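You operate a simulated robot arm through the tools that you are given. There is no shell and no other tool. Be economical: measure what you need, move in short steps, check, and stop when the job is done.

You run a simulated two-armed robot. Do the job below in one go: nothing can be reset, and whatever is moved stays where it is left.

Task
Hold the yellow sensor, switch it on and shake it on the bed.
Fine: raise the fence first; leave it up and the sensor on the bed; leave the speed dial, the sensor's button and the other sensors.
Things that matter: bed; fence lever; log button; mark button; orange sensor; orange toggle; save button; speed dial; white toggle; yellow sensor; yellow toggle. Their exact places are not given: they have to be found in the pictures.

It is judged by the outcome, as a careful person would: the job done as asked, and still so three seconds after it is handed in. It fails if anything else is knocked over, pushed out of place, dropped, spilled or broken.

Robot
Two 7-joint arms with two-finger parallel grippers on one trunk, on a base that drives. Base frame: it is fixed to the floor where the robot stands at the start and does not move with it; the origin is under the middle of the robot, x ahead of it, y to its left, z up. Units: mm, rad, N and s.
The left shoulder is at the start at [60, 144, 926], the right one opposite. With the tool pointing down near the work surface each hand reaches from about 320 to 740 mm from the robot's upright axis, wherever it stands, measured 20 degrees to its own side. Places, roughly: bed [600, 800, 800]; fence lever [300, 700, 700]; log button [500, 200, 900]; mark button [900, 400, 1500]; orange toggle [500, 400, 1000]; save button [500, 400, 900]; speed dial [400, 800, 700]; white toggle [900, 400, 1600]; yellow toggle [500, 200, 1000]. Payload 1.57 kg a hand.
The tool frame of a hand sits at the grasp point between the pads (the TCP): z along the fingers, y along the line on which they close. The tips reach 30 mm beyond it. The gripper opens to 110 mm. The fingers are 24 mm wide and 12 mm thick; the gripper's body (48 by 112 mm) begins 78 mm behind the TCP.
Orientation is told as [roll, pitch, yaw] about the base's x, y, z axes, in that order, counted from this pose: with the fingers straight down and closing along the base's y, the tool's x points along the base's -x, its y along +y and its z along -z.

Tools
- The arms move only by the tool arm_command. It takes "left_motion", "right_motion" or both (then of equal length, played together; a hand with none holds still); each is a list of rows, each a list of 7 numbers: the gripper command, from -1 (shut) to 1 (fully open), values between in proportion, then the shift along the base's x, y, z in mm, then the turn, a rotation vector about the base's x, y, z in rad. In form: [[jaw, x, y, z, wx, wy, wz], ...]. A call has 1 to 12 rows; each row shifts and turns the commanded pose from where the row before left it. Each row takes 0.2 s and may step no farther than 50 mm and 0.15 rad from the row before; otherwise, or with a gripper value out of range, the whole call is refused. Where a pose cannot be reached the arm comes as near as it can. A force on the tool above 90 N (or 10 N above the force at the start of the call, whichever is more), or a blocked arm, ends the call early, and 0.2 s more pass. The fingers move at their own pace (about 45 mm/s each) and stop on an object; they squeeze with about 27 N. The grip force told is the motor's: it shows also when the fingers shut on nothing. Time passes only in rows, and 0.2 s behind the last, so rows that do not move let the fingers close. The reply holds the time, the measured pose of the TCP, the force on the tool along the base axes, the opening and the grip force, in the units named above and with some noise, with the torque about the TCP (base axes, N m) and any sound that the robot's microphone picked up, and new pictures: "pictures" is both (left out), scene, wrist or none (wrist: the cameras of the hands that moved).
- Cameras (640 x 400 px; columns grow to the right, rows downward): "scene" is now at [26.2, 53.4, 1536.3]; the picture's right is [0.69, -0.72, 0.00], its down [-0.54, -0.52, -0.66] and it looks along [0.48, 0.46, -0.75] (base axes); focal length 260 px, centre (320, 200). "left" rides on the left gripper at [70, -16, -141] in its tool frame; the picture's right is [0.23, 0.97, 0.00], its down [-0.86, 0.20, -0.48] and it looks along [-0.47, 0.11, 0.88] (tool axes); focal length 222 px, centre (320, 200). "right" rides on the right gripper at [70, 16, -141] in its tool frame; the picture's right is [-0.23, 0.97, 0.00], its down [-0.85, -0.20, -0.48] and it looks along [-0.47, -0.11, 0.88] (tool axes); focal length 222 px, centre (320, 200).
- raise_lower(by): slides the trunk up (or, below 0, down) by that many mm; the arms and the scene camera ride with it, the base frame stays. It gives what a move gives, with no picture.
- base_move(legs): drives the robot by 1 to 6 legs, each [ahead, left, turn to the left] in mm, mm and rad, along the robot's own axes; the way and the turn of a leg run together, so that a leg with both is an arc; at most 1500 mm and 3.142 rad a leg. The arms and the cameras ride along, it lands a little off, and it stops where it bumps. It gives what a move gives, and a new picture of the scene camera.
- head_to(pan, tilt): turns the head with the scene camera to pan (to the left, within 1.501 rad either way) and tilt (down, from -0.506 to 1.204), counted from straight ahead of the robot. It gives what a move gives, and a new picture of the scene camera.
- pixel_to_xyz(camera, pixels): for up to 12 pixels [column, row] of the newest picture of that camera ("zoom" is the newest enlarged one), the place [x, y, z] in the base frame of the surface seen there, good to about 3 mm. No time passes.
- inspect(camera, box): a new picture of the part [left, top, right, bottom] of that camera's present view, enlarged. No time passes.
- finish_job(): hands the job in; it is judged then, once.

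Keep the steps short. Do not move on a guess: measure, check each grasp and each placing, and mend mistakes. In all there are 80 turns and 260 pictures (those below and enlarged ones count). Leave the grippers open and the arms clear of the work at the hand-in unless told otherwise, and finish with a single line.

The tools are called after "Emit:" as a command line: name --argument value ..., lists and objects as JSON in quotes. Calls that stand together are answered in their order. arm_command: Moves the arms, as the interface text tells. Its arguments: {"type":"object","properties":{"left_motion":{"type":"array","items":{"type":"array","items":{"type":"number"}}},"right_motion":{"type":"array","items":{"type":"array","items":{"type":"number"}}},"pictures":{"type":"string","enum":["both","scene","wrist","none"]}},"required":[]} The other tools are called the same way: raise_lower (by) slides the trunk up or down; base_move (legs) drives the base; head_to (pan, tilt) turns the head that bears the scene camera; pixel_to_xyz (camera, pixels) gives the place of the surface under pixels of a picture; inspect (camera, box) takes an enlarged picture of a part of a camera's view; finish_job () hands the job in.

At the start:

```text
time_s: 0.0
left_position: [346.7, 386.0, 1077.4]
left_ee_rot: [0.0, -0.001, 0.0]
left_force: [0.1, 0.0, 0.1]
left_moment: [-0.01, 0.02, 0.01]
left_grip_width: 110.0
left_grip_force: 0.1
right_position: [390.2, 6.0, 1078.4]
right_ee_rot: [0.001, 0.0, 0.0]
right_force: [-0.3, 0.1, 0.3]
right_moment: [0.01, -0.01, 0.01]
right_grip_width: 110.0
right_grip_force: 0.0
trunk travel left (down, up): [-525.0, 65.0]
robot x, y, heading: [1.9, 0.4, -0.001]
head pan, tilt: [0.763, 0.848]
```

scene: 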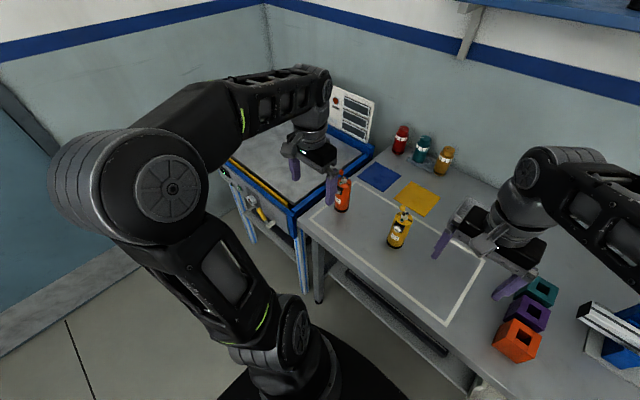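
right: 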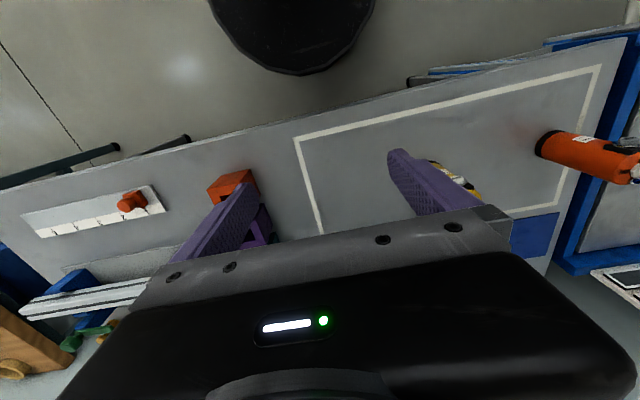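
left: 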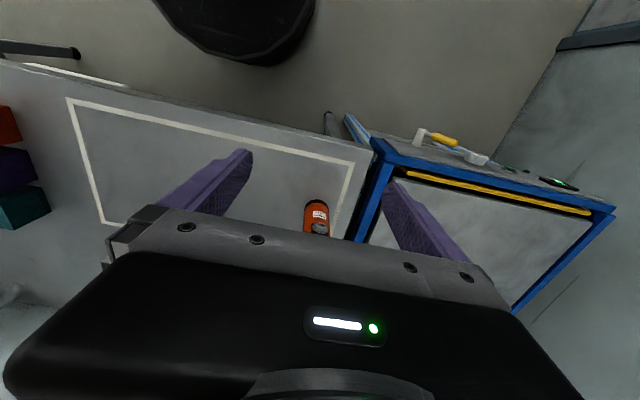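

I'll look closely at the sensors and the bed machine first.

Emit:
inspect --camera "scene" --box '[310, 110, 470, 260]'

Emit:
inspect --camera "scene" --box '[200, 70, 390, 260]'

Emit:
inspect --camera "left" --box '[320, 90, 640, 290]'

```text
2.67 times, centred on (390, 185) of scene
```

zoom: 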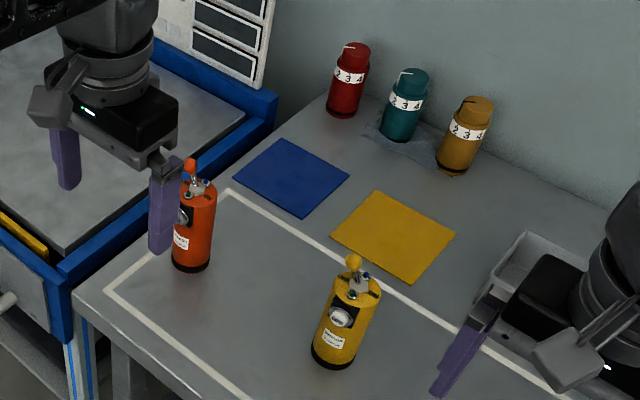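

```text
2.11 times, centred on (295, 165) of scene
```

zoom: 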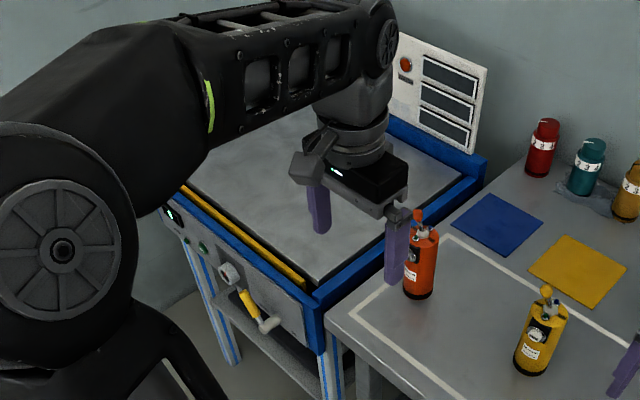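

```text
2.00 times, centred on (480, 190) of left
```

zoom: 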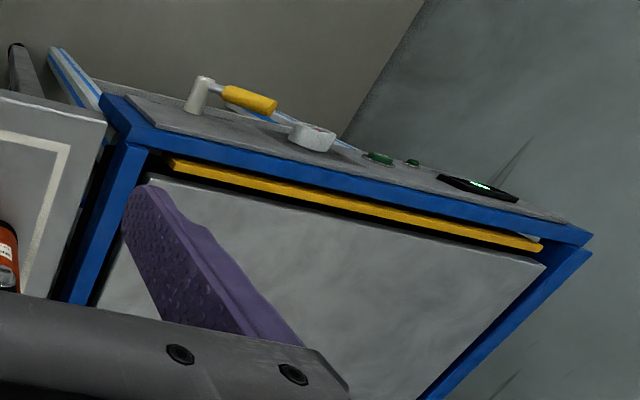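

The panel holds a lever (yellow handle), dial, green buttons and display. I turn the head to see the panel better and measure.

Emit:
head_to --pan 1.15 --tilt 0.9

Emit:
pixel_to_xyz --camera "left" --pixels '[[419, 136], [444, 139], [475, 158], [510, 167], [526, 171], [558, 184], [500, 195], [318, 208]]'

```text
time_s: 0.9
left_position: [346.7, 386.2, 1078.3]
left_ee_rot: [0.0, -0.001, 0.0]
left_force: [0.1, -0.8, 0.1]
left_moment: [0.01, 0.03, 0.0]
left_grip_width: 110.1
left_grip_force: 0.1
right_position: [390.2, 6.8, 1076.9]
right_ee_rot: [0.002, 0.001, 0.0]
right_force: [-0.4, 0.3, 0.2]
right_moment: [-0.01, 0.0, 0.02]
right_grip_width: 110.0
right_grip_force: 0.0
trunk travel left (down, up): [-525.0, 65.0]
robot x, y, heading: [0.5, -1.8, -0.003]
head pan, tilt: [1.15, 0.901]
```

scene: 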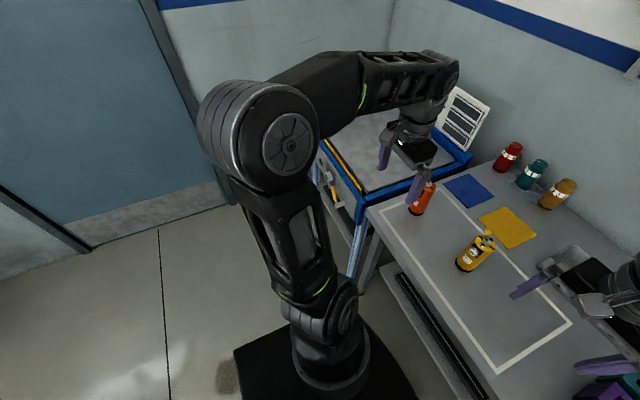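

```text
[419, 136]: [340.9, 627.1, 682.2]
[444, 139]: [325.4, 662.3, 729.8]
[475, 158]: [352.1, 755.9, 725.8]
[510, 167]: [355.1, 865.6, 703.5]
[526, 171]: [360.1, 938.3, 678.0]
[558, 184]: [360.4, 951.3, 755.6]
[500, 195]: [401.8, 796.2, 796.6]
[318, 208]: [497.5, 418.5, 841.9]
```

The panel front is at x≈360, lever around (325, 660, 730). I drive back a little and left so the panel lies in front.

Emit:
base_move --legs '[[-120, 0, 0], [0, 450, 0]]'

Emit:
head_to --pan 0.5 --tilt 0.9

```text
time_s: 4.4
left_position: [226.9, 841.1, 1076.2]
left_ee_rot: [0.0, 0.001, 0.001]
left_force: [-0.7, 0.1, -0.3]
left_moment: [-0.02, 0.01, 0.02]
left_grip_width: 110.0
left_grip_force: 0.1
right_position: [272.0, 462.1, 1077.6]
right_ee_rot: [-0.002, -0.001, 0.002]
right_force: [0.0, -0.2, -0.4]
right_moment: [0.02, -0.01, -0.03]
right_grip_width: 110.3
right_grip_force: 0.0
trunk travel left (down, up): [-525.0, 65.0]
robot x, y, heading: [-121.3, 450.0, 0.003]
head pan, tilt: [1.15, 0.901]
```

scene: 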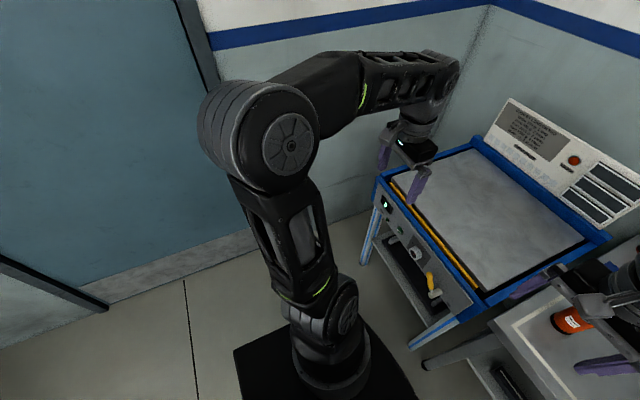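

```text
time_s: 5.5
left_position: [226.5, 840.7, 1077.8]
left_ee_rot: [0.001, 0.0, 0.002]
left_force: [0.7, 0.0, -0.4]
left_moment: [0.0, 0.03, 0.02]
left_grip_width: 109.8
left_grip_force: 0.1
right_position: [271.2, 460.7, 1079.0]
right_ee_rot: [0.003, 0.001, 0.003]
right_force: [0.3, -0.9, -0.1]
right_moment: [0.0, -0.01, 0.01]
right_grip_width: 110.2
right_grip_force: 0.1
trunk travel left (down, up): [-525.0, 65.0]
robot x, y, heading: [-121.2, 452.2, 0.005]
head pan, tilt: [0.499, 0.901]
```

scene: 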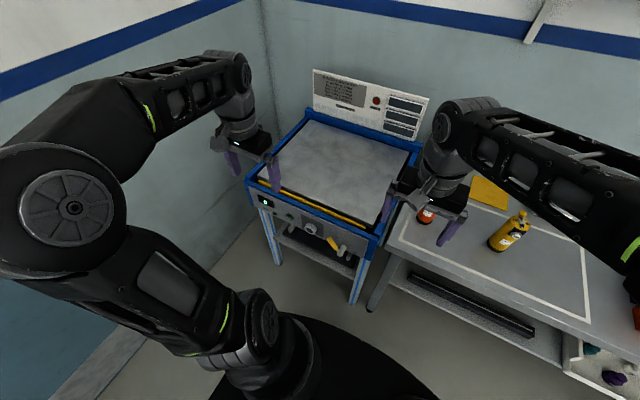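

There is text on the board above the bed; I zoom there and on the panel.

Emit:
inspect --camera "scene" --box '[305, 60, 433, 140]'

Emit:
inspect --camera "scene" --box '[245, 175, 373, 275]'

Emit:
inspect --camera "left" --box '[0, 0, 640, 400]'

```text
5.00 times, centred on (369, 100) of scene
```

zoom: 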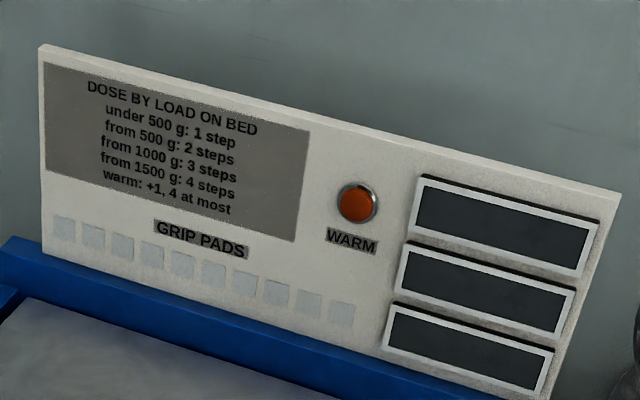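

```text
4.00 times, centred on (309, 225) of scene
```

zoom: 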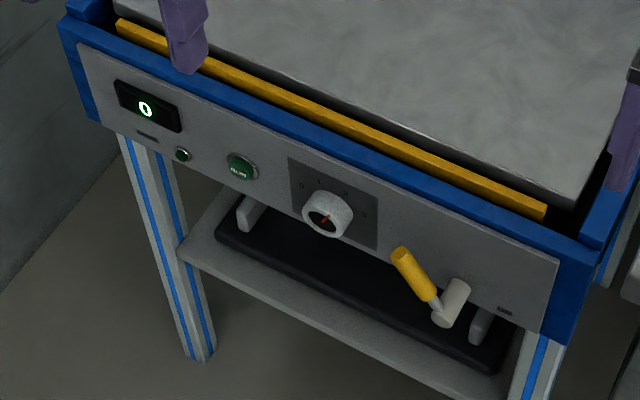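

```text
1.00 times, centred on (320, 200) of left
```

zoom: 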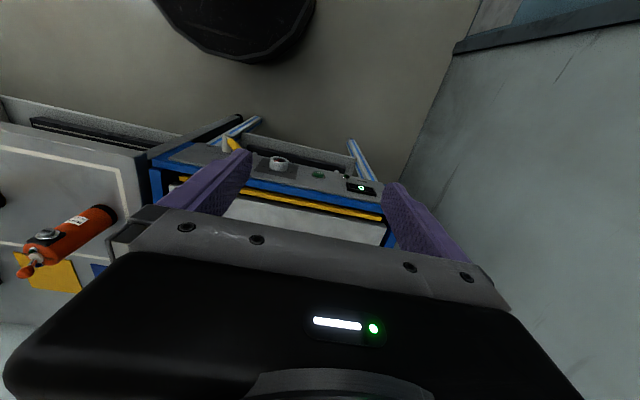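

Emit:
inspect --camera "scene" --box '[262, 195, 310, 225]'

Emit:
inspect --camera "scene" --box '[297, 210, 369, 260]'

Emit:
inspect --camera "scene" --box '[480, 200, 540, 255]'

Emit:
pixel_to_xyz --camera "scene" --pixels '[[298, 225], [326, 239], [333, 246], [338, 253], [329, 229], [270, 202], [281, 215], [293, 217], [373, 238], [380, 224], [300, 205], [350, 170]]'

```text
13.33 times, centred on (286, 210) of scene
```

zoom: 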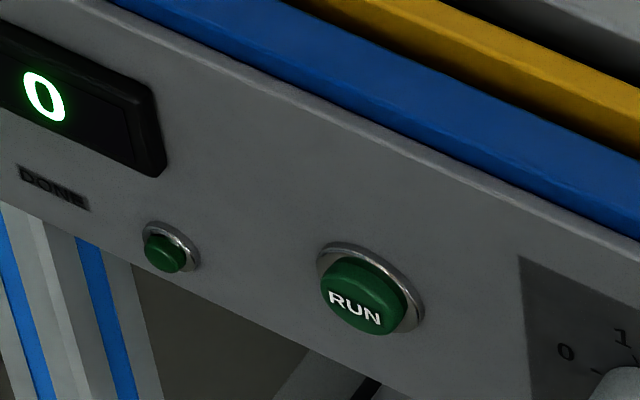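

```text
8.00 times, centred on (333, 235) of scene
```

zoom: 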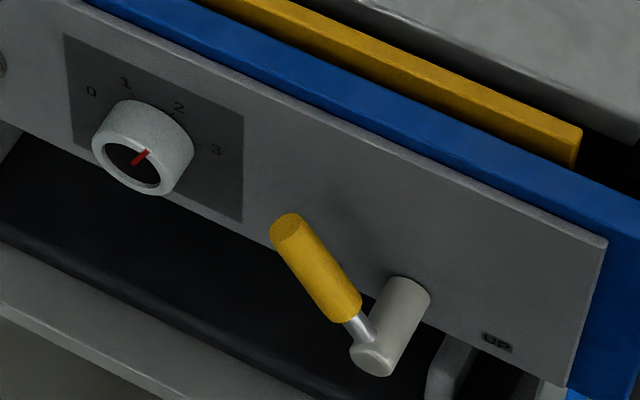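

```text
7.27 times, centred on (510, 228) of scene
```

zoom: 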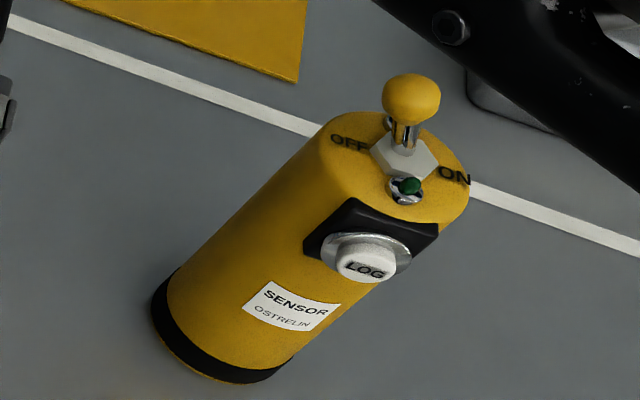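

```text
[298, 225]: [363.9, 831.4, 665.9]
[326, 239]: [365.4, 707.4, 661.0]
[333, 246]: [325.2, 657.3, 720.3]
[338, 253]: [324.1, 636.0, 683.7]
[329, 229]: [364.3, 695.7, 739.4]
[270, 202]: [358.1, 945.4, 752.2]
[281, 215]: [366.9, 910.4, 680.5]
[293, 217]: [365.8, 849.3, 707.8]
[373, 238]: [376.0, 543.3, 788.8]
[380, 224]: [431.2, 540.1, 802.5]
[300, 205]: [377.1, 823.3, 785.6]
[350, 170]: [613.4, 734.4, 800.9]
```

Panel: RUN button, DONE counter at 0, dial, fence lever with an "UP" label right of its pivot. I measure handle ends and label, then back off so the left hand can approach pointing forward.

Emit:
pixel_to_xyz --camera "scene" --pixels '[[332, 238], [334, 243], [336, 246], [340, 250], [343, 256], [349, 247], [359, 253], [314, 230], [318, 225]]'

Emit:
base_move --legs '[[-180, 0, 0]]'

```text
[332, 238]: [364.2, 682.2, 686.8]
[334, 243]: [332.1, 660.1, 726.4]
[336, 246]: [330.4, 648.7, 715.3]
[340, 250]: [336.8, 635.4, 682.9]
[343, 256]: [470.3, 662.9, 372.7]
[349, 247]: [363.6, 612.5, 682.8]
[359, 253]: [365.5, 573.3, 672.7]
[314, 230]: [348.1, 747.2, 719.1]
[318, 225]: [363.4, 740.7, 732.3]
```

```text
time_s: 7.0
left_position: [47.0, 840.7, 1077.9]
left_ee_rot: [0.0, -0.002, 0.006]
left_force: [-0.5, -0.3, 1.1]
left_moment: [0.02, -0.02, -0.01]
left_grip_width: 109.9
left_grip_force: 0.1
right_position: [90.1, 460.3, 1078.0]
right_ee_rot: [0.002, -0.003, 0.004]
right_force: [0.0, 0.5, -0.1]
right_moment: [-0.04, -0.05, 0.0]
right_grip_width: 110.0
right_grip_force: 0.0
trunk travel left (down, up): [-525.0, 65.0]
robot x, y, heading: [-299.6, 453.8, 0.008]
head pan, tilt: [0.499, 0.901]
```

scene: 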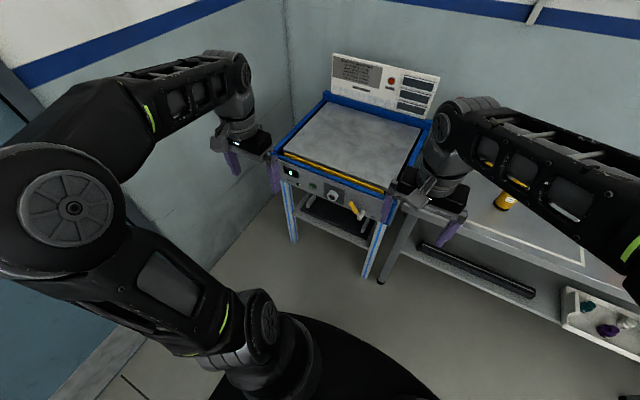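

Pivot ≈ (y 627, z 685), handle up-left to ≈ (y 663, z 730). Lower the trunk, then turn the left hand to point forward with closed fingers, in front of the panel, left of the handle.

Emit:
raise_lower --by -100

Emit:
arm_command --left_motion '[[-1, 11, -12, -22, 0, -0.131, 0], [-1, 11, -12, -22, 0, -0.131, 0], [-1, 11, -12, -22, 0, -0.131, 0], [-1, 11, -12, -22, 0, -0.131, 0], [-1, 11, -12, -22, 0, -0.131, 0], [-1, 11, -12, -22, 0, -0.131, 0], [-1, 11, -12, -22, 0, -0.131, 0], [-1, 11, -12, -22, 0, -0.131, 0], [-1, 11, -12, -22, 0, -0.131, 0], [-1, 11, -12, -22, 0, -0.131, 0], [-1, 11, -12, -22, 0, -0.131, 0], [-1, 11, -12, -22, 0, -0.131, 0]]'

```text
time_s: 8.3
left_position: [45.8, 839.7, 977.7]
left_ee_rot: [0.0, 0.001, 0.004]
left_force: [0.5, -0.5, 0.0]
left_moment: [-0.01, 0.02, 0.0]
left_grip_width: 110.2
left_grip_force: 0.0
right_position: [91.6, 459.0, 978.4]
right_ee_rot: [0.001, 0.0, 0.004]
right_force: [-0.9, 0.0, 0.3]
right_moment: [-0.02, 0.02, 0.02]
right_grip_width: 110.2
right_grip_force: 0.1
trunk travel left (down, up): [-425.0, 165.0]
robot x, y, heading: [-302.3, 452.9, 0.003]
head pan, tilt: [0.499, 0.901]
```

```text
time_s: 10.9
left_position: [232.5, 733.0, 722.8]
left_ee_rot: [-2.757, -1.564, 2.755]
left_force: [0.3, 0.0, 0.7]
left_moment: [-0.01, 0.0, -0.06]
left_grip_width: 0.0
left_grip_force: 21.4
left hand out of reach, approached as far as the arm can: row 5, 6, 7, 8
right_position: [90.8, 464.7, 979.0]
right_ee_rot: [-0.002, 0.0, 0.004]
right_force: [-1.5, 1.7, -0.3]
right_moment: [-0.18, -0.07, -0.02]
right_grip_width: 110.1
right_grip_force: 0.1
trunk travel left (down, up): [-425.0, 165.0]
robot x, y, heading: [-298.8, 455.1, 0.004]
head pan, tilt: [0.499, 0.901]
```

scene: 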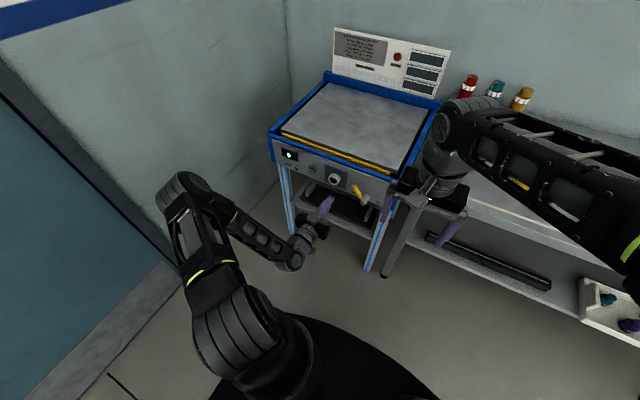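
left: 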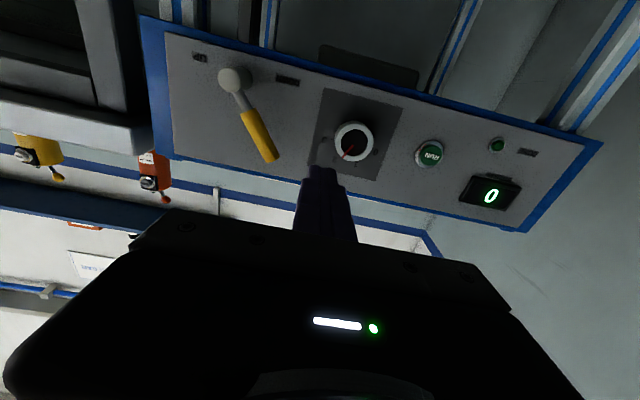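

Emit:
inspect --camera "left" --box '[180, 40, 420, 190]'

Emit:
pixel_to_xyz --camera "left" --pixels '[[232, 78], [237, 92], [250, 115], [265, 145], [271, 158], [200, 57], [288, 80], [354, 141], [429, 154], [498, 145]]'

```text
2.67 times, centred on (300, 115) of left
```

zoom: 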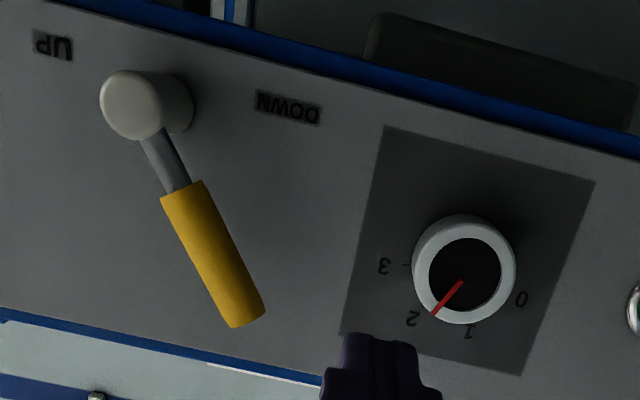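

```text
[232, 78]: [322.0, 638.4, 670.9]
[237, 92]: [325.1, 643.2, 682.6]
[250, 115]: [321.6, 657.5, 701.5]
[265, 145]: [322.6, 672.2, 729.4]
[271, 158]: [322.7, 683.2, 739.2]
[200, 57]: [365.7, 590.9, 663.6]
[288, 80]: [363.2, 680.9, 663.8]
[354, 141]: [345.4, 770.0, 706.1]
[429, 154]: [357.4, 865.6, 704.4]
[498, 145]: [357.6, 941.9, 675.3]
```

Dial reads 2; the lever swings from its present (left) side over to UP on the right. Hand-camera measures: pivot (638, 671), handle end (683, 740). I place the closed fingers left of the handle and go forward to x≈318.

Emit:
arm_command --left_motion '[[-1, 0, -28, -17, 0, 0, 0], [-1, 22, 0, 0, 0, 0, 0], [-1, 22, 0, 0, 0, 0, 0], [-1, 22, 0, 0, 0, 0, 0], [-1, 20, 0, 0, 0, 0, 0]]'

```text
time_s: 12.1
left_position: [321.0, 703.0, 703.5]
left_ee_rot: [-1.996, -1.567, 1.999]
left_force: [-0.8, 0.6, 0.2]
left_moment: [-0.02, -0.01, 0.01]
left_grip_width: 0.1
left_grip_force: 21.6
right_position: [91.7, 460.2, 979.4]
right_ee_rot: [0.002, 0.0, 0.004]
right_force: [0.4, 0.2, -0.6]
right_moment: [-0.01, 0.0, 0.02]
right_grip_width: 110.1
right_grip_force: 0.1
trunk travel left (down, up): [-425.0, 165.0]
robot x, y, heading: [-296.3, 454.8, 0.005]
head pan, tilt: [0.499, 0.901]
```

scene: 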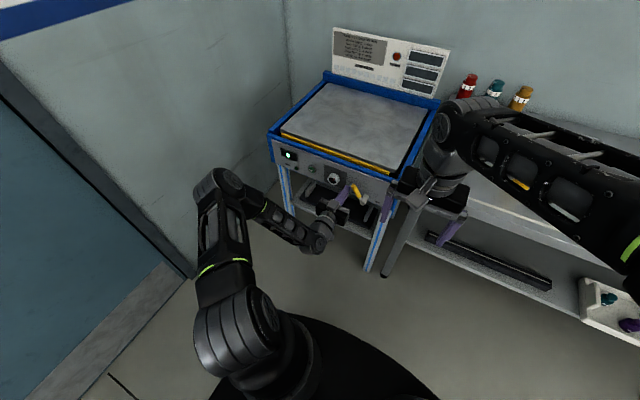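
left: 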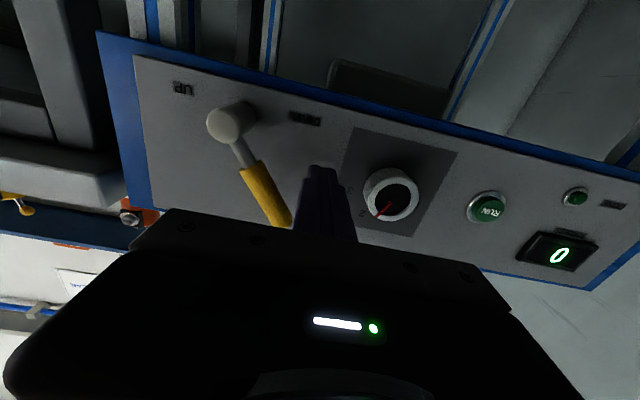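

Now an arc that pushes the handle over to the right, up to a bit past vertical, then check.

Emit:
arm_command --left_motion '[[-1, 0, -12, 5, 0, 0, 0], [-1, 0, -9, 9, 0, 0, 0], [-1, 0, -9, 9, 0, 0, 0], [-1, 0, -10, 5, 0, 0, 0], [-1, 0, -11, 3, 0, 0, 0], [-1, 0, -11, 1, 0, 0, 0], [-1, 0, -11, 0, 0, 0, 0]]'

```text
time_s: 13.7
left_position: [319.3, 629.0, 736.4]
left_ee_rot: [-2.213, -1.566, 2.212]
left_force: [0.5, 0.1, -0.7]
left_moment: [0.01, 0.01, -0.01]
left_grip_width: 0.1
left_grip_force: 21.2
right_position: [92.0, 461.2, 977.3]
right_ee_rot: [0.003, 0.0, 0.004]
right_force: [0.0, 0.0, -0.9]
right_moment: [0.01, 0.04, -0.01]
right_grip_width: 110.0
right_grip_force: 0.1
trunk travel left (down, up): [-425.0, 165.0]
robot x, y, heading: [-296.1, 452.3, 0.002]
head pan, tilt: [0.499, 0.901]
```

scene: 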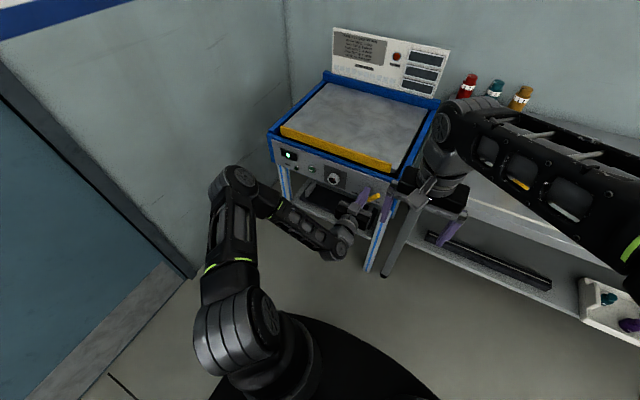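
left: 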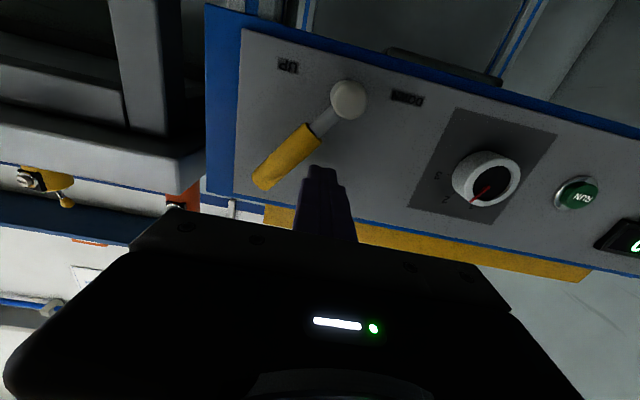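

The fence has risen and the handle is ahead of the fingers with no force. I nudge a little further to make sure it's at its end stop.

Emit:
arm_command --left_motion '[[-1, 0, -11, -3, 0, 0, 0], [-1, 0, -10, -5, 0, 0, 0], [-1, 0, -8, -6, 0, 0, 0]]'

```text
time_s: 14.5
left_position: [318.1, 619.7, 732.9]
left_ee_rot: [3.129, -1.539, -3.091]
left_force: [-18.6, 63.4, 47.5]
left_moment: [0.22, -0.44, 0.61]
left_grip_width: 0.1
left_grip_force: 21.3
right_position: [87.5, 466.2, 980.3]
right_ee_rot: [-0.003, -0.005, 0.006]
right_force: [0.2, 0.1, -0.5]
right_moment: [-0.01, 0.01, 0.0]
right_grip_width: 110.3
right_grip_force: 0.1
trunk travel left (down, up): [-425.0, 165.0]
robot x, y, heading: [-300.0, 456.5, 0.007]
head pan, tilt: [0.499, 0.901]
```

scene: 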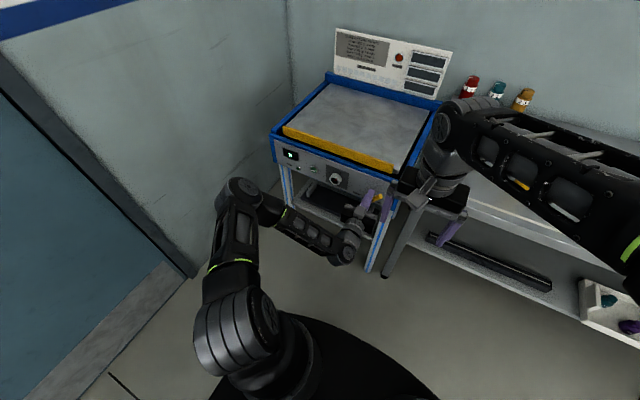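
left: 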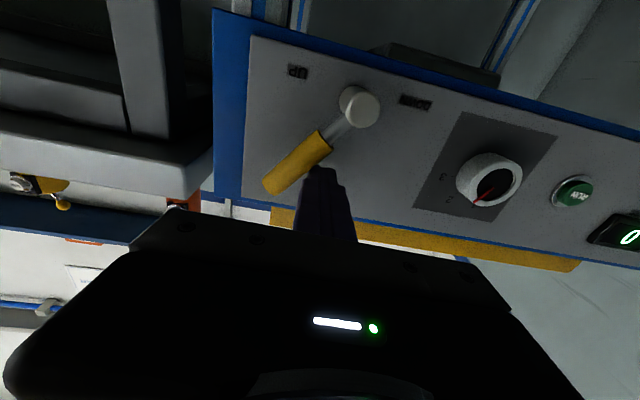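

The handle is at its stop, fence up. I back the hand off the lever, withdraw, lift, and tilt to ~34° below horizontal.

Emit:
arm_command --left_motion '[[-1, 0, 14, 8, 0, 0, 0], [-1, -30, 6, 0, 0, 0, 0], [-1, -40, 0, 0, 0, 0, 0], [-1, -40, 0, 10, 0, 0, 0], [-1, -20, 0, 30, 0, 0.1, 0], [0, -10, 0, 30, 0, 0.1, 0], [0, 0, 0, 30, 0, 0.1, 0], [0, 0, 0, 30, 0, 0.1, 0], [0, 0, 0, 30, 0, 0.1, 0], [0, 0, 0, 30, 0, 0.1, 0]]' --pictures "none"

Emit:
raise_lower --by 100

Emit:
head_to --pan -0.1 --tilt 0.7

```text
time_s: 16.7
left_position: [229.4, 609.7, 890.9]
left_ee_rot: [-0.008, -0.974, 0.005]
left_force: [-0.4, 0.1, -0.1]
left_moment: [-0.02, 0.0, 0.0]
left_grip_width: 55.0
left_grip_force: 0.1
left hand out of reach, approached as far as the arm can: row 6, 7, 8
right_position: [90.5, 460.2, 978.1]
right_ee_rot: [-0.001, -0.001, 0.001]
right_force: [-0.2, 0.2, 0.8]
right_moment: [0.0, -0.02, 0.03]
right_grip_width: 109.9
right_grip_force: 0.1
trunk travel left (down, up): [-425.0, 165.0]
robot x, y, heading: [-300.0, 448.9, 0.008]
head pan, tilt: [0.499, 0.901]
```

```text
time_s: 18.0
left_position: [230.4, 610.8, 990.2]
left_ee_rot: [-0.005, -0.972, 0.006]
left_force: [0.2, 0.5, 0.1]
left_moment: [0.01, -0.01, -0.01]
left_grip_width: 54.8
left_grip_force: 0.0
right_position: [91.1, 460.6, 1076.4]
right_ee_rot: [0.002, -0.001, 0.004]
right_force: [0.1, -0.1, 0.8]
right_moment: [0.01, 0.01, -0.01]
right_grip_width: 110.0
right_grip_force: 0.1
trunk travel left (down, up): [-525.0, 65.0]
robot x, y, heading: [-300.5, 448.6, 0.006]
head pan, tilt: [0.499, 0.901]
```

```text
time_s: 19.0
left_position: [229.3, 610.2, 989.2]
left_ee_rot: [-0.005, -0.97, 0.005]
left_force: [-0.3, -0.5, -0.3]
left_moment: [0.0, 0.01, 0.06]
left_grip_width: 54.7
left_grip_force: 0.1
right_position: [92.2, 460.2, 1078.7]
right_ee_rot: [0.001, 0.001, 0.003]
right_force: [0.5, 0.1, 0.3]
right_moment: [-0.01, 0.0, 0.01]
right_grip_width: 110.3
right_grip_force: 0.0
trunk travel left (down, up): [-525.0, 65.0]
robot x, y, heading: [-301.7, 453.6, 0.003]
head pan, tilt: [-0.099, 0.7]
```

scene: 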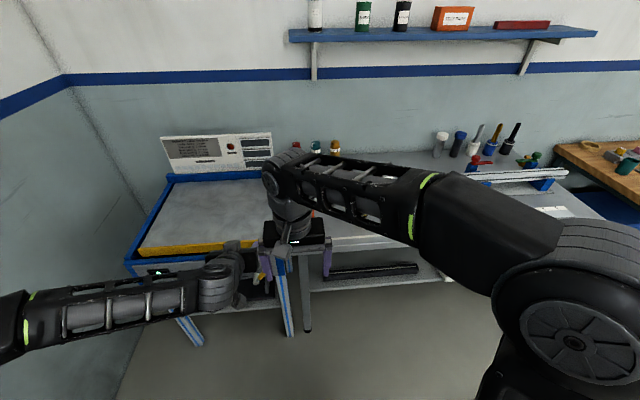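

Drive right so the yellow sensor is ahead.

Emit:
base_move --legs '[[0, -230, 0], [150, 0, 0]]'

Emit:
head_to --pan 0.05 --tilt 0.9

```text
time_s: 21.7
left_position: [380.6, 378.5, 990.7]
left_ee_rot: [-0.005, -0.973, -0.002]
left_force: [0.5, 0.1, 0.2]
left_moment: [0.0, 0.07, 0.02]
left_grip_width: 55.1
left_grip_force: 0.2
right_position: [240.5, 228.5, 1078.7]
right_ee_rot: [0.002, 0.0, -0.004]
right_force: [0.5, -0.4, -0.2]
right_moment: [0.0, 0.02, 0.03]
right_grip_width: 109.9
right_grip_force: 0.0
trunk travel left (down, up): [-525.0, 65.0]
robot x, y, heading: [-148.4, 222.8, -0.006]
head pan, tilt: [-0.099, 0.7]
```

scene: 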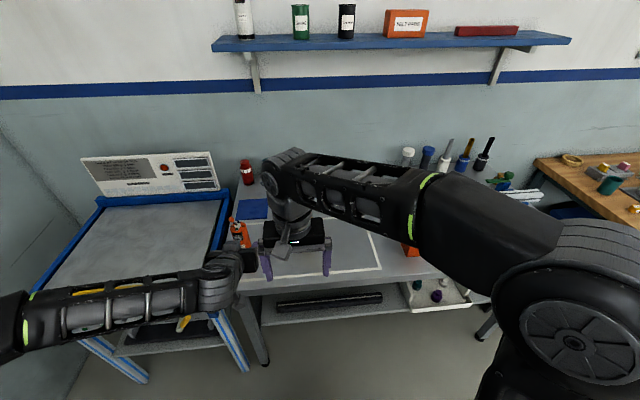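

```text
time_s: 22.4
left_position: [380.0, 377.4, 990.7]
left_ee_rot: [-0.006, -0.973, -0.002]
left_force: [-0.1, -0.5, 0.9]
left_moment: [0.02, 0.02, -0.01]
left_grip_width: 54.7
left_grip_force: 0.1
right_position: [239.7, 229.2, 1078.3]
right_ee_rot: [0.002, 0.0, -0.005]
right_force: [-0.7, 0.4, -0.5]
right_moment: [0.0, 0.0, -0.01]
right_grip_width: 110.0
right_grip_force: 0.1
trunk travel left (down, up): [-525.0, 65.0]
robot x, y, heading: [-150.6, 225.7, 0.001]
head pan, tilt: [0.051, 0.901]
```

scene: 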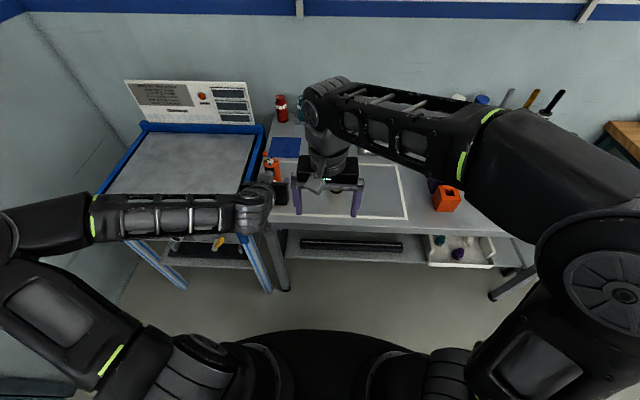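

The right hand hides the sensor; I move it right 180 mm and open the left.

Emit:
arm_command --right_motion '[[-0.2, 0, -45, 0, 0, 0, 0], [-0.2, 0, -45, 0, 0, 0, 0], [-0.2, 0, -45, 0, 0, 0, 0], [-0.2, 0, -45, 0, 0, 0, 0]]' --left_motion '[[1, 0, 0, 0, 0, 0, 0], [1, 0, 0, 0, 0, 0, 0], [1, 0, 0, 0, 0, 0, 0], [1, 0, 0, 0, 0, 0, 0]]'

```text
time_s: 23.4
left_position: [379.7, 377.0, 989.6]
left_ee_rot: [-0.003, -0.974, -0.002]
left_force: [-0.4, -0.5, 0.6]
left_moment: [0.0, 0.01, 0.04]
left_grip_width: 109.7
left_grip_force: 0.0
right_position: [237.7, 46.7, 1077.5]
right_ee_rot: [0.001, 0.0, -0.004]
right_force: [0.0, -0.6, -0.4]
right_moment: [0.0, -0.02, -0.04]
right_grip_width: 44.2
right_grip_force: 0.0
trunk travel left (down, up): [-525.0, 65.0]
robot x, y, heading: [-153.8, 224.2, -0.003]
head pan, tilt: [0.051, 0.901]
```

scene: 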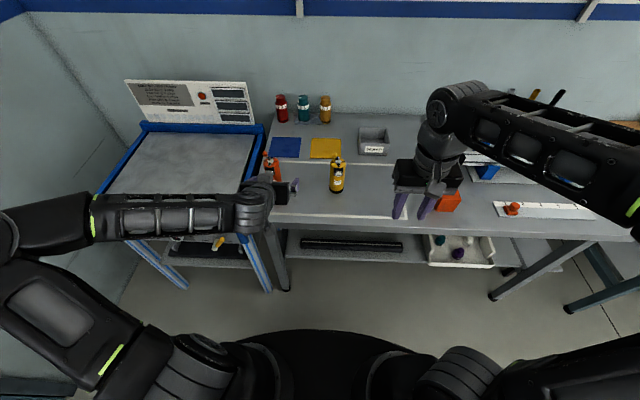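
right: 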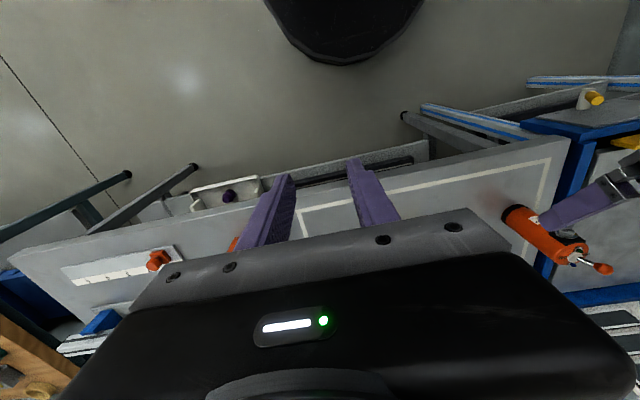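
left: 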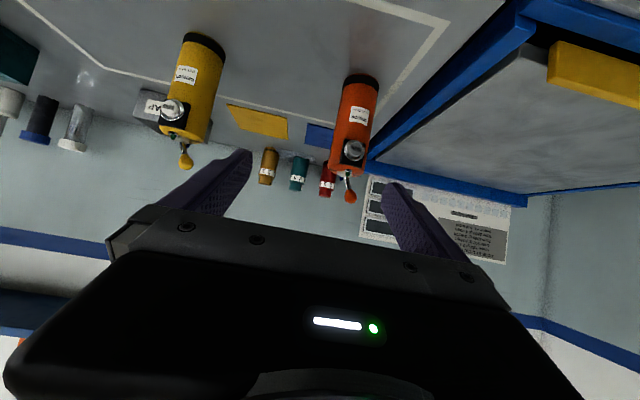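

Emit:
inspect --camera "scene" --box '[318, 145, 362, 200]'

Emit:
pixel_to_xyz --camera "left" --pixels '[[202, 42], [196, 75], [190, 110], [172, 110], [185, 160], [184, 140], [160, 128], [212, 100], [176, 75]]'

Emit:
pixel_to_xyz --camera "scene" --pixels '[[338, 157], [336, 163], [338, 175], [337, 189], [330, 180], [344, 180], [343, 165]]'

Emit:
inspect --camera "left" --box '[130, 20, 250, 180]'

```text
7.27 times, centred on (340, 172) of scene
```

zoom: 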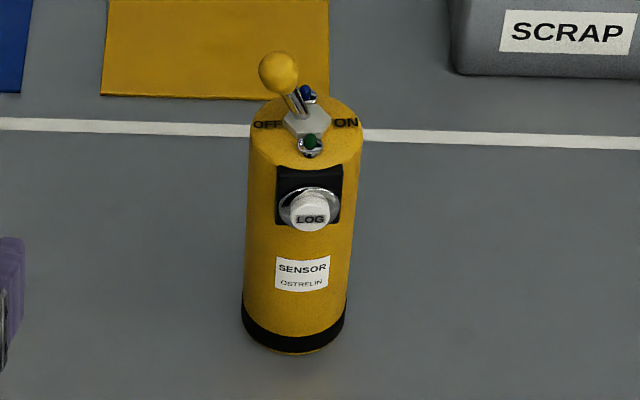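

```text
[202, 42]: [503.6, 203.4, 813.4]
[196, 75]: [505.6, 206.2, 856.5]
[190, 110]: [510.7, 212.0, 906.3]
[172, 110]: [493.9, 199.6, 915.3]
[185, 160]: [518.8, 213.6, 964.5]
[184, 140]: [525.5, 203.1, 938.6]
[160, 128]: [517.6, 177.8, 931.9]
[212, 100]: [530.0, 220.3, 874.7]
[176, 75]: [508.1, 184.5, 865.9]
```

```text
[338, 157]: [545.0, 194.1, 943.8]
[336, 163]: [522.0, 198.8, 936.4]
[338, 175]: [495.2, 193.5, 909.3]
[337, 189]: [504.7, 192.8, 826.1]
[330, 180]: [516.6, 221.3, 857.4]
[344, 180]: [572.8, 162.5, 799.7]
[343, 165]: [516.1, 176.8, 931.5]
```

```text
2.50 times, centred on (190, 100) of left
```

zoom: 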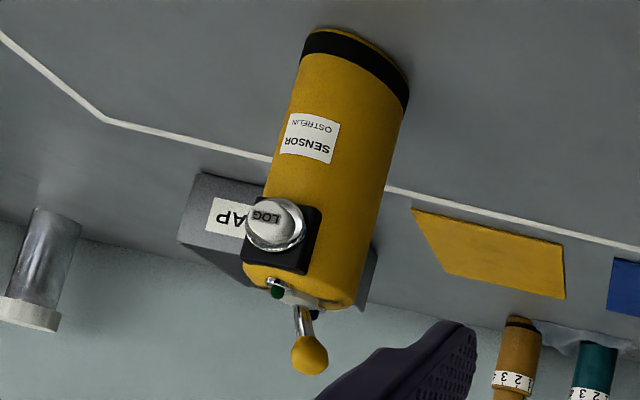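

Sensor axis ≈ (528, 199), ∅≈46, top ≈ 932, LOG button facing me at z≈910, toggle knob at (527, 213, 962) leaning to OFF (left). I bring the left hand to a pre-grasp pose, 20° below horizontal, straddling along y.

Emit:
arm_command --left_motion '[[1, 0, -36, -10, 0, -0.05, 0], [1, 0, -36, -15, 0, -0.05, 0], [1, 10, -36, -20, 0, -0.05, 0], [1, 15, -35, -20, 0, -0.05, 0], [1, 20, -35, -22, 0, -0.05, 0]]'

```text
time_s: 24.6
left_position: [426.2, 198.2, 902.7]
left_ee_rot: [-0.001, -1.223, -0.005]
left_force: [-0.3, 0.0, 0.3]
left_moment: [0.01, -0.01, 0.01]
left_grip_width: 110.0
left_grip_force: 0.0
right_position: [238.4, 46.1, 1077.8]
right_ee_rot: [0.002, 0.0, -0.002]
right_force: [0.5, 0.0, 0.9]
right_moment: [0.06, 0.04, -0.01]
right_grip_width: 43.9
right_grip_force: 0.1
trunk travel left (down, up): [-525.0, 65.0]
robot x, y, heading: [-151.4, 222.1, 0.0]
head pan, tilt: [0.051, 0.901]
```

scene: 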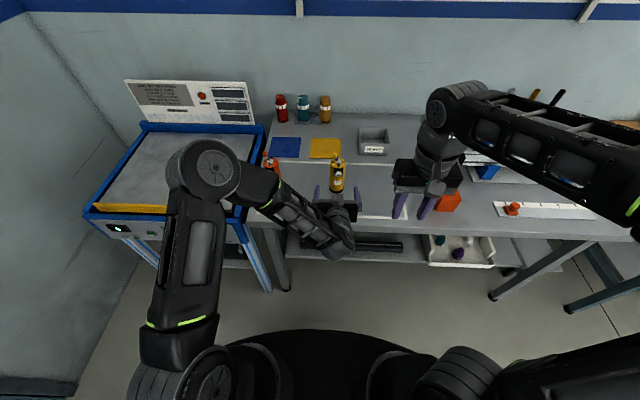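
left: 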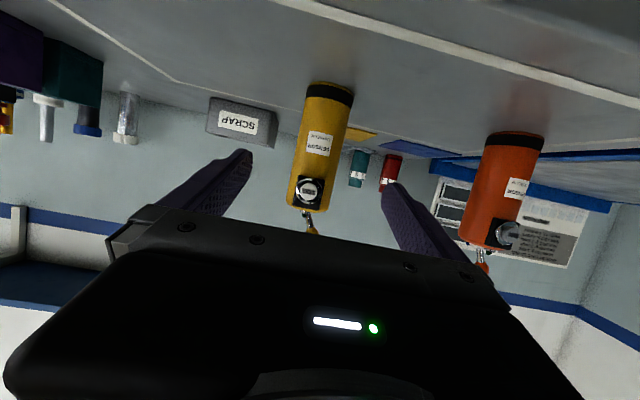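

Emit:
pixel_to_xyz --camera "left" --pixels '[[300, 150], [318, 150], [336, 150], [310, 192], [311, 230], [317, 200]]'

Emit:
arm_command --left_motion '[[1, 25, 0, -9, 0, 0, 0], [1, 25, 0, -9, 0, 0, 0], [1, 26, 0, -10, 0, 0, 0], [1, 25, 0, -10, 0, 0, 0]]'

```text
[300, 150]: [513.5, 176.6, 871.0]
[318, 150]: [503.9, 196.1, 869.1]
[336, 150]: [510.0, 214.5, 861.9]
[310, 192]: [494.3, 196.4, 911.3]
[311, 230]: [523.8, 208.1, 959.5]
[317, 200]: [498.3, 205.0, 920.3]
```

```text
time_s: 25.6
left_position: [524.8, 198.5, 867.0]
left_ee_rot: [-0.005, -1.221, -0.001]
left_force: [0.7, -0.3, -0.1]
left_moment: [0.01, -0.02, 0.05]
left_grip_width: 110.0
left_grip_force: 0.1
right_position: [238.0, 47.0, 1077.8]
right_ee_rot: [0.002, 0.001, -0.003]
right_force: [0.4, 0.2, 0.3]
right_moment: [-0.02, 0.0, -0.03]
right_grip_width: 44.0
right_grip_force: 0.1
trunk travel left (down, up): [-525.0, 65.0]
robot x, y, heading: [-149.3, 225.0, -0.007]
head pan, tilt: [0.051, 0.901]
```

scene: 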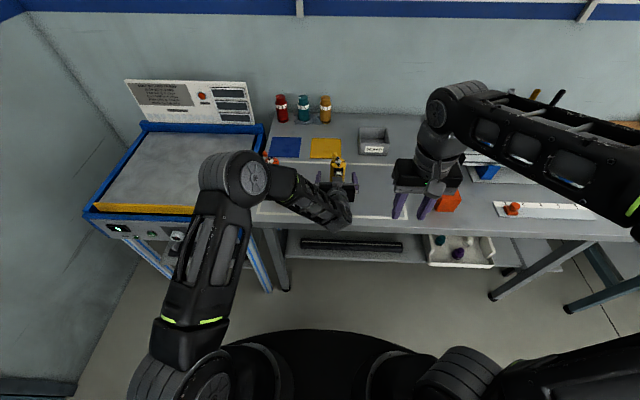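
left: 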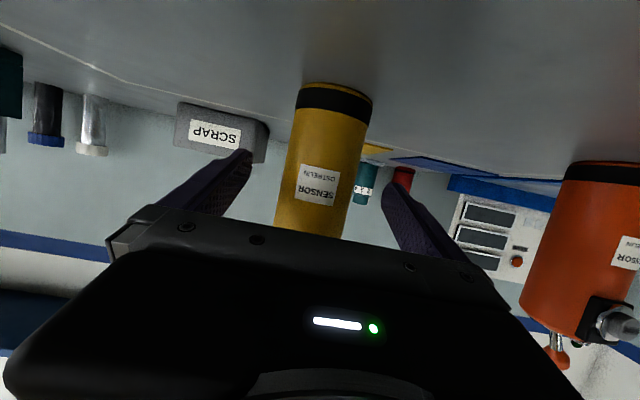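

Straddling well. Close the fingers gently onto the body.

Emit:
arm_command --left_motion '[[0.2, 2, -2, 0, 0, 0, 0], [0.0, 0, 0, 0, 0, 0, 0], [-1, 0, 0, 0, 0, 0, 0], [-1, 0, 0, 0, 0, 0, 0], [-1, 0, 0, 0, 0, 0, 0], [-1, 0, 0, 0, 0, 0, 0]]'

```text
time_s: 27.0
left_position: [527.1, 197.1, 868.4]
left_ee_rot: [-0.003, -1.223, -0.002]
left_force: [0.7, -0.3, 0.0]
left_moment: [-0.02, -0.03, -0.02]
left_grip_width: 51.4
left_grip_force: 26.6
right_position: [238.1, 46.7, 1079.3]
right_ee_rot: [0.003, -0.001, -0.004]
right_force: [0.9, 0.1, 0.0]
right_moment: [0.01, -0.02, 0.0]
right_grip_width: 44.0
right_grip_force: 0.1
trunk travel left (down, up): [-525.0, 65.0]
robot x, y, heading: [-153.8, 223.9, -0.003]
head pan, tilt: [0.051, 0.901]
```

scene: 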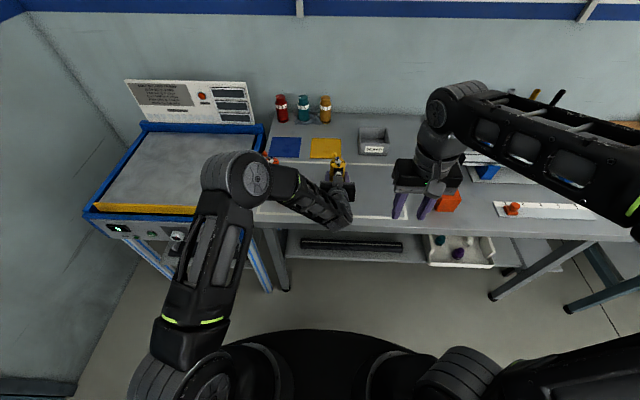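
left: 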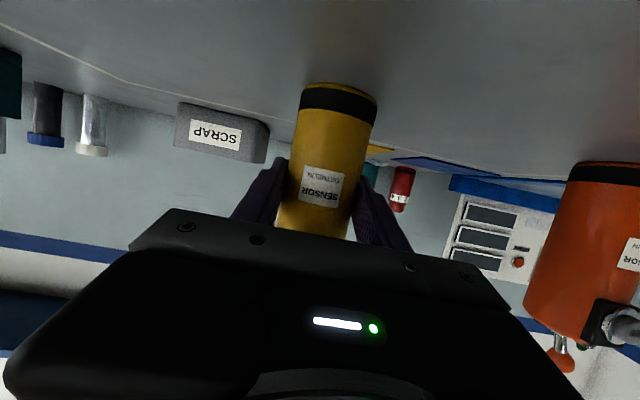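

Gripped (51 mm). Now the right hand goes above the toggle at z≈1078.

Emit:
arm_command --right_motion '[[-0.2, 46, 0, 0, 0, 0, 0], [-0.2, 46, 0, 0, 0, 0, 0], [-0.2, 46, 20, 0, 0, 0, 0], [-0.2, 42, 35, 0, 0, 0, 0], [-0.2, 42, 35, 0, 0, 0, 0], [-0.2, 40, 35, 0, 0, 0, 0], [-0.2, 25, 36, 0, 0, 0, 0]]'

```text
refused: row 3 steps farther than a row can; nothing moved
```

Emit:
arm_command --right_motion '[[-0.2, 46, 0, 0, 0, 0, 0], [-0.2, 46, 0, 0, 0, 0, 0], [-0.2, 44, 20, 0, 0, 0, 0], [-0.2, 35, 35, 0, 0, 0, 0], [-0.2, 35, 35, 0, 0, 0, 0], [-0.2, 35, 35, 0, 0, 0, 0], [-0.2, 35, 35, 0, 0, 0, 0], [-0.2, 11, 1, 0, 0, 0, 0]]'

```text
time_s: 28.8
left_position: [526.6, 196.2, 866.2]
left_ee_rot: [-0.005, -1.222, -0.002]
left_force: [-0.8, -0.5, 1.6]
left_moment: [0.01, -0.01, -0.04]
left_grip_width: 51.3
left_grip_force: 26.6
right_position: [408.4, 102.3, 1074.9]
right_ee_rot: [0.001, -0.003, -0.005]
right_force: [-0.6, -0.1, -0.1]
right_moment: [0.01, 0.03, -0.03]
right_grip_width: 44.1
right_grip_force: 0.0
right hand out of reach, approached as far as the arm can: row 5, 6, 7, 8
trunk travel left (down, up): [-525.0, 65.0]
robot x, y, heading: [-149.7, 222.2, 0.001]
head pan, tilt: [0.051, 0.901]
```

scene: 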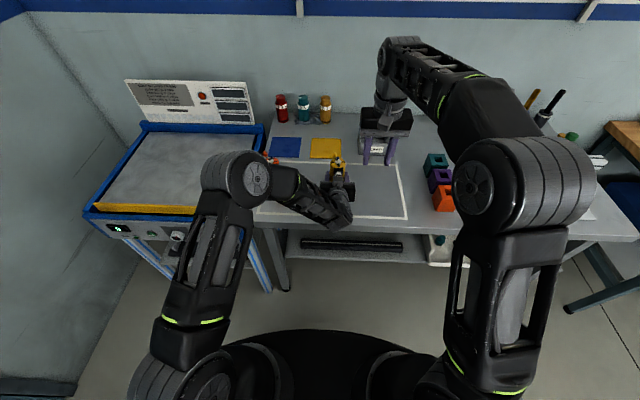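
right: 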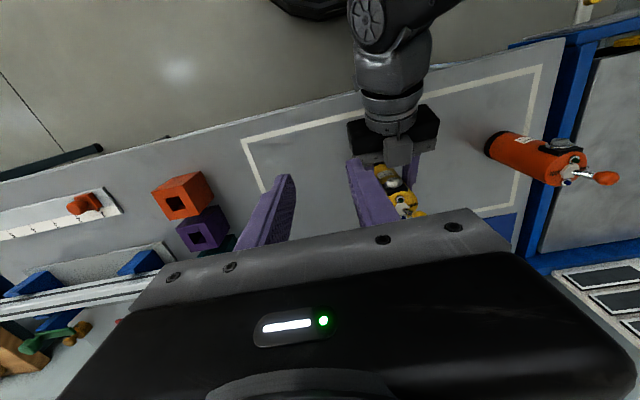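

The right hand cannot reach that far at this height. I lift the sensor with the left hand (also reading its weight) and bring it nearer.

Emit:
arm_command --left_motion '[[-1, 0, 0, 10, 0, 0, 0], [-1, 0, 0, 15, 0, 0, 0], [-1, 0, 0, 15, 0, 0, 0], [-1, -15, 0, 5, 0, 0, 0], [-1, -25, 0, 0, 0, 0, 0], [-1, -25, 0, 0, 0, 0, 0], [-1, -25, 0, 0, 0, 0, 0], [-1, -15, 0, 0, 0, 0, 0], [-1, 0, 0, 0, 0, 0, 0]]'

```text
time_s: 30.8
left_position: [423.2, 198.3, 911.2]
left_ee_rot: [-0.003, -1.221, -0.002]
left_force: [0.0, -0.9, -1.7]
left_moment: [-0.01, -0.01, 0.0]
left_grip_width: 51.2
left_grip_force: 27.0
right_position: [411.1, 102.1, 1076.0]
right_ee_rot: [0.001, -0.003, -0.004]
right_force: [0.8, 0.0, 0.7]
right_moment: [0.02, 0.0, -0.02]
right_grip_width: 44.2
right_grip_force: 0.1
trunk travel left (down, up): [-525.0, 65.0]
robot x, y, heading: [-149.3, 222.1, -0.004]
head pan, tilt: [0.051, 0.901]
```

scene: 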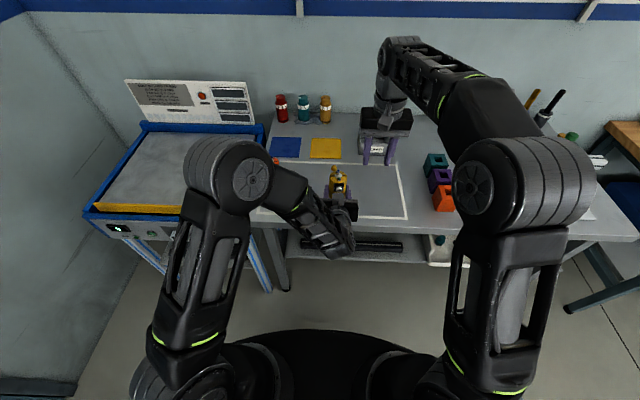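
left: 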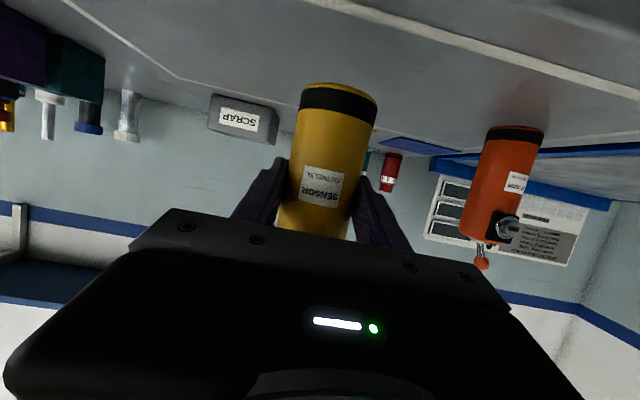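

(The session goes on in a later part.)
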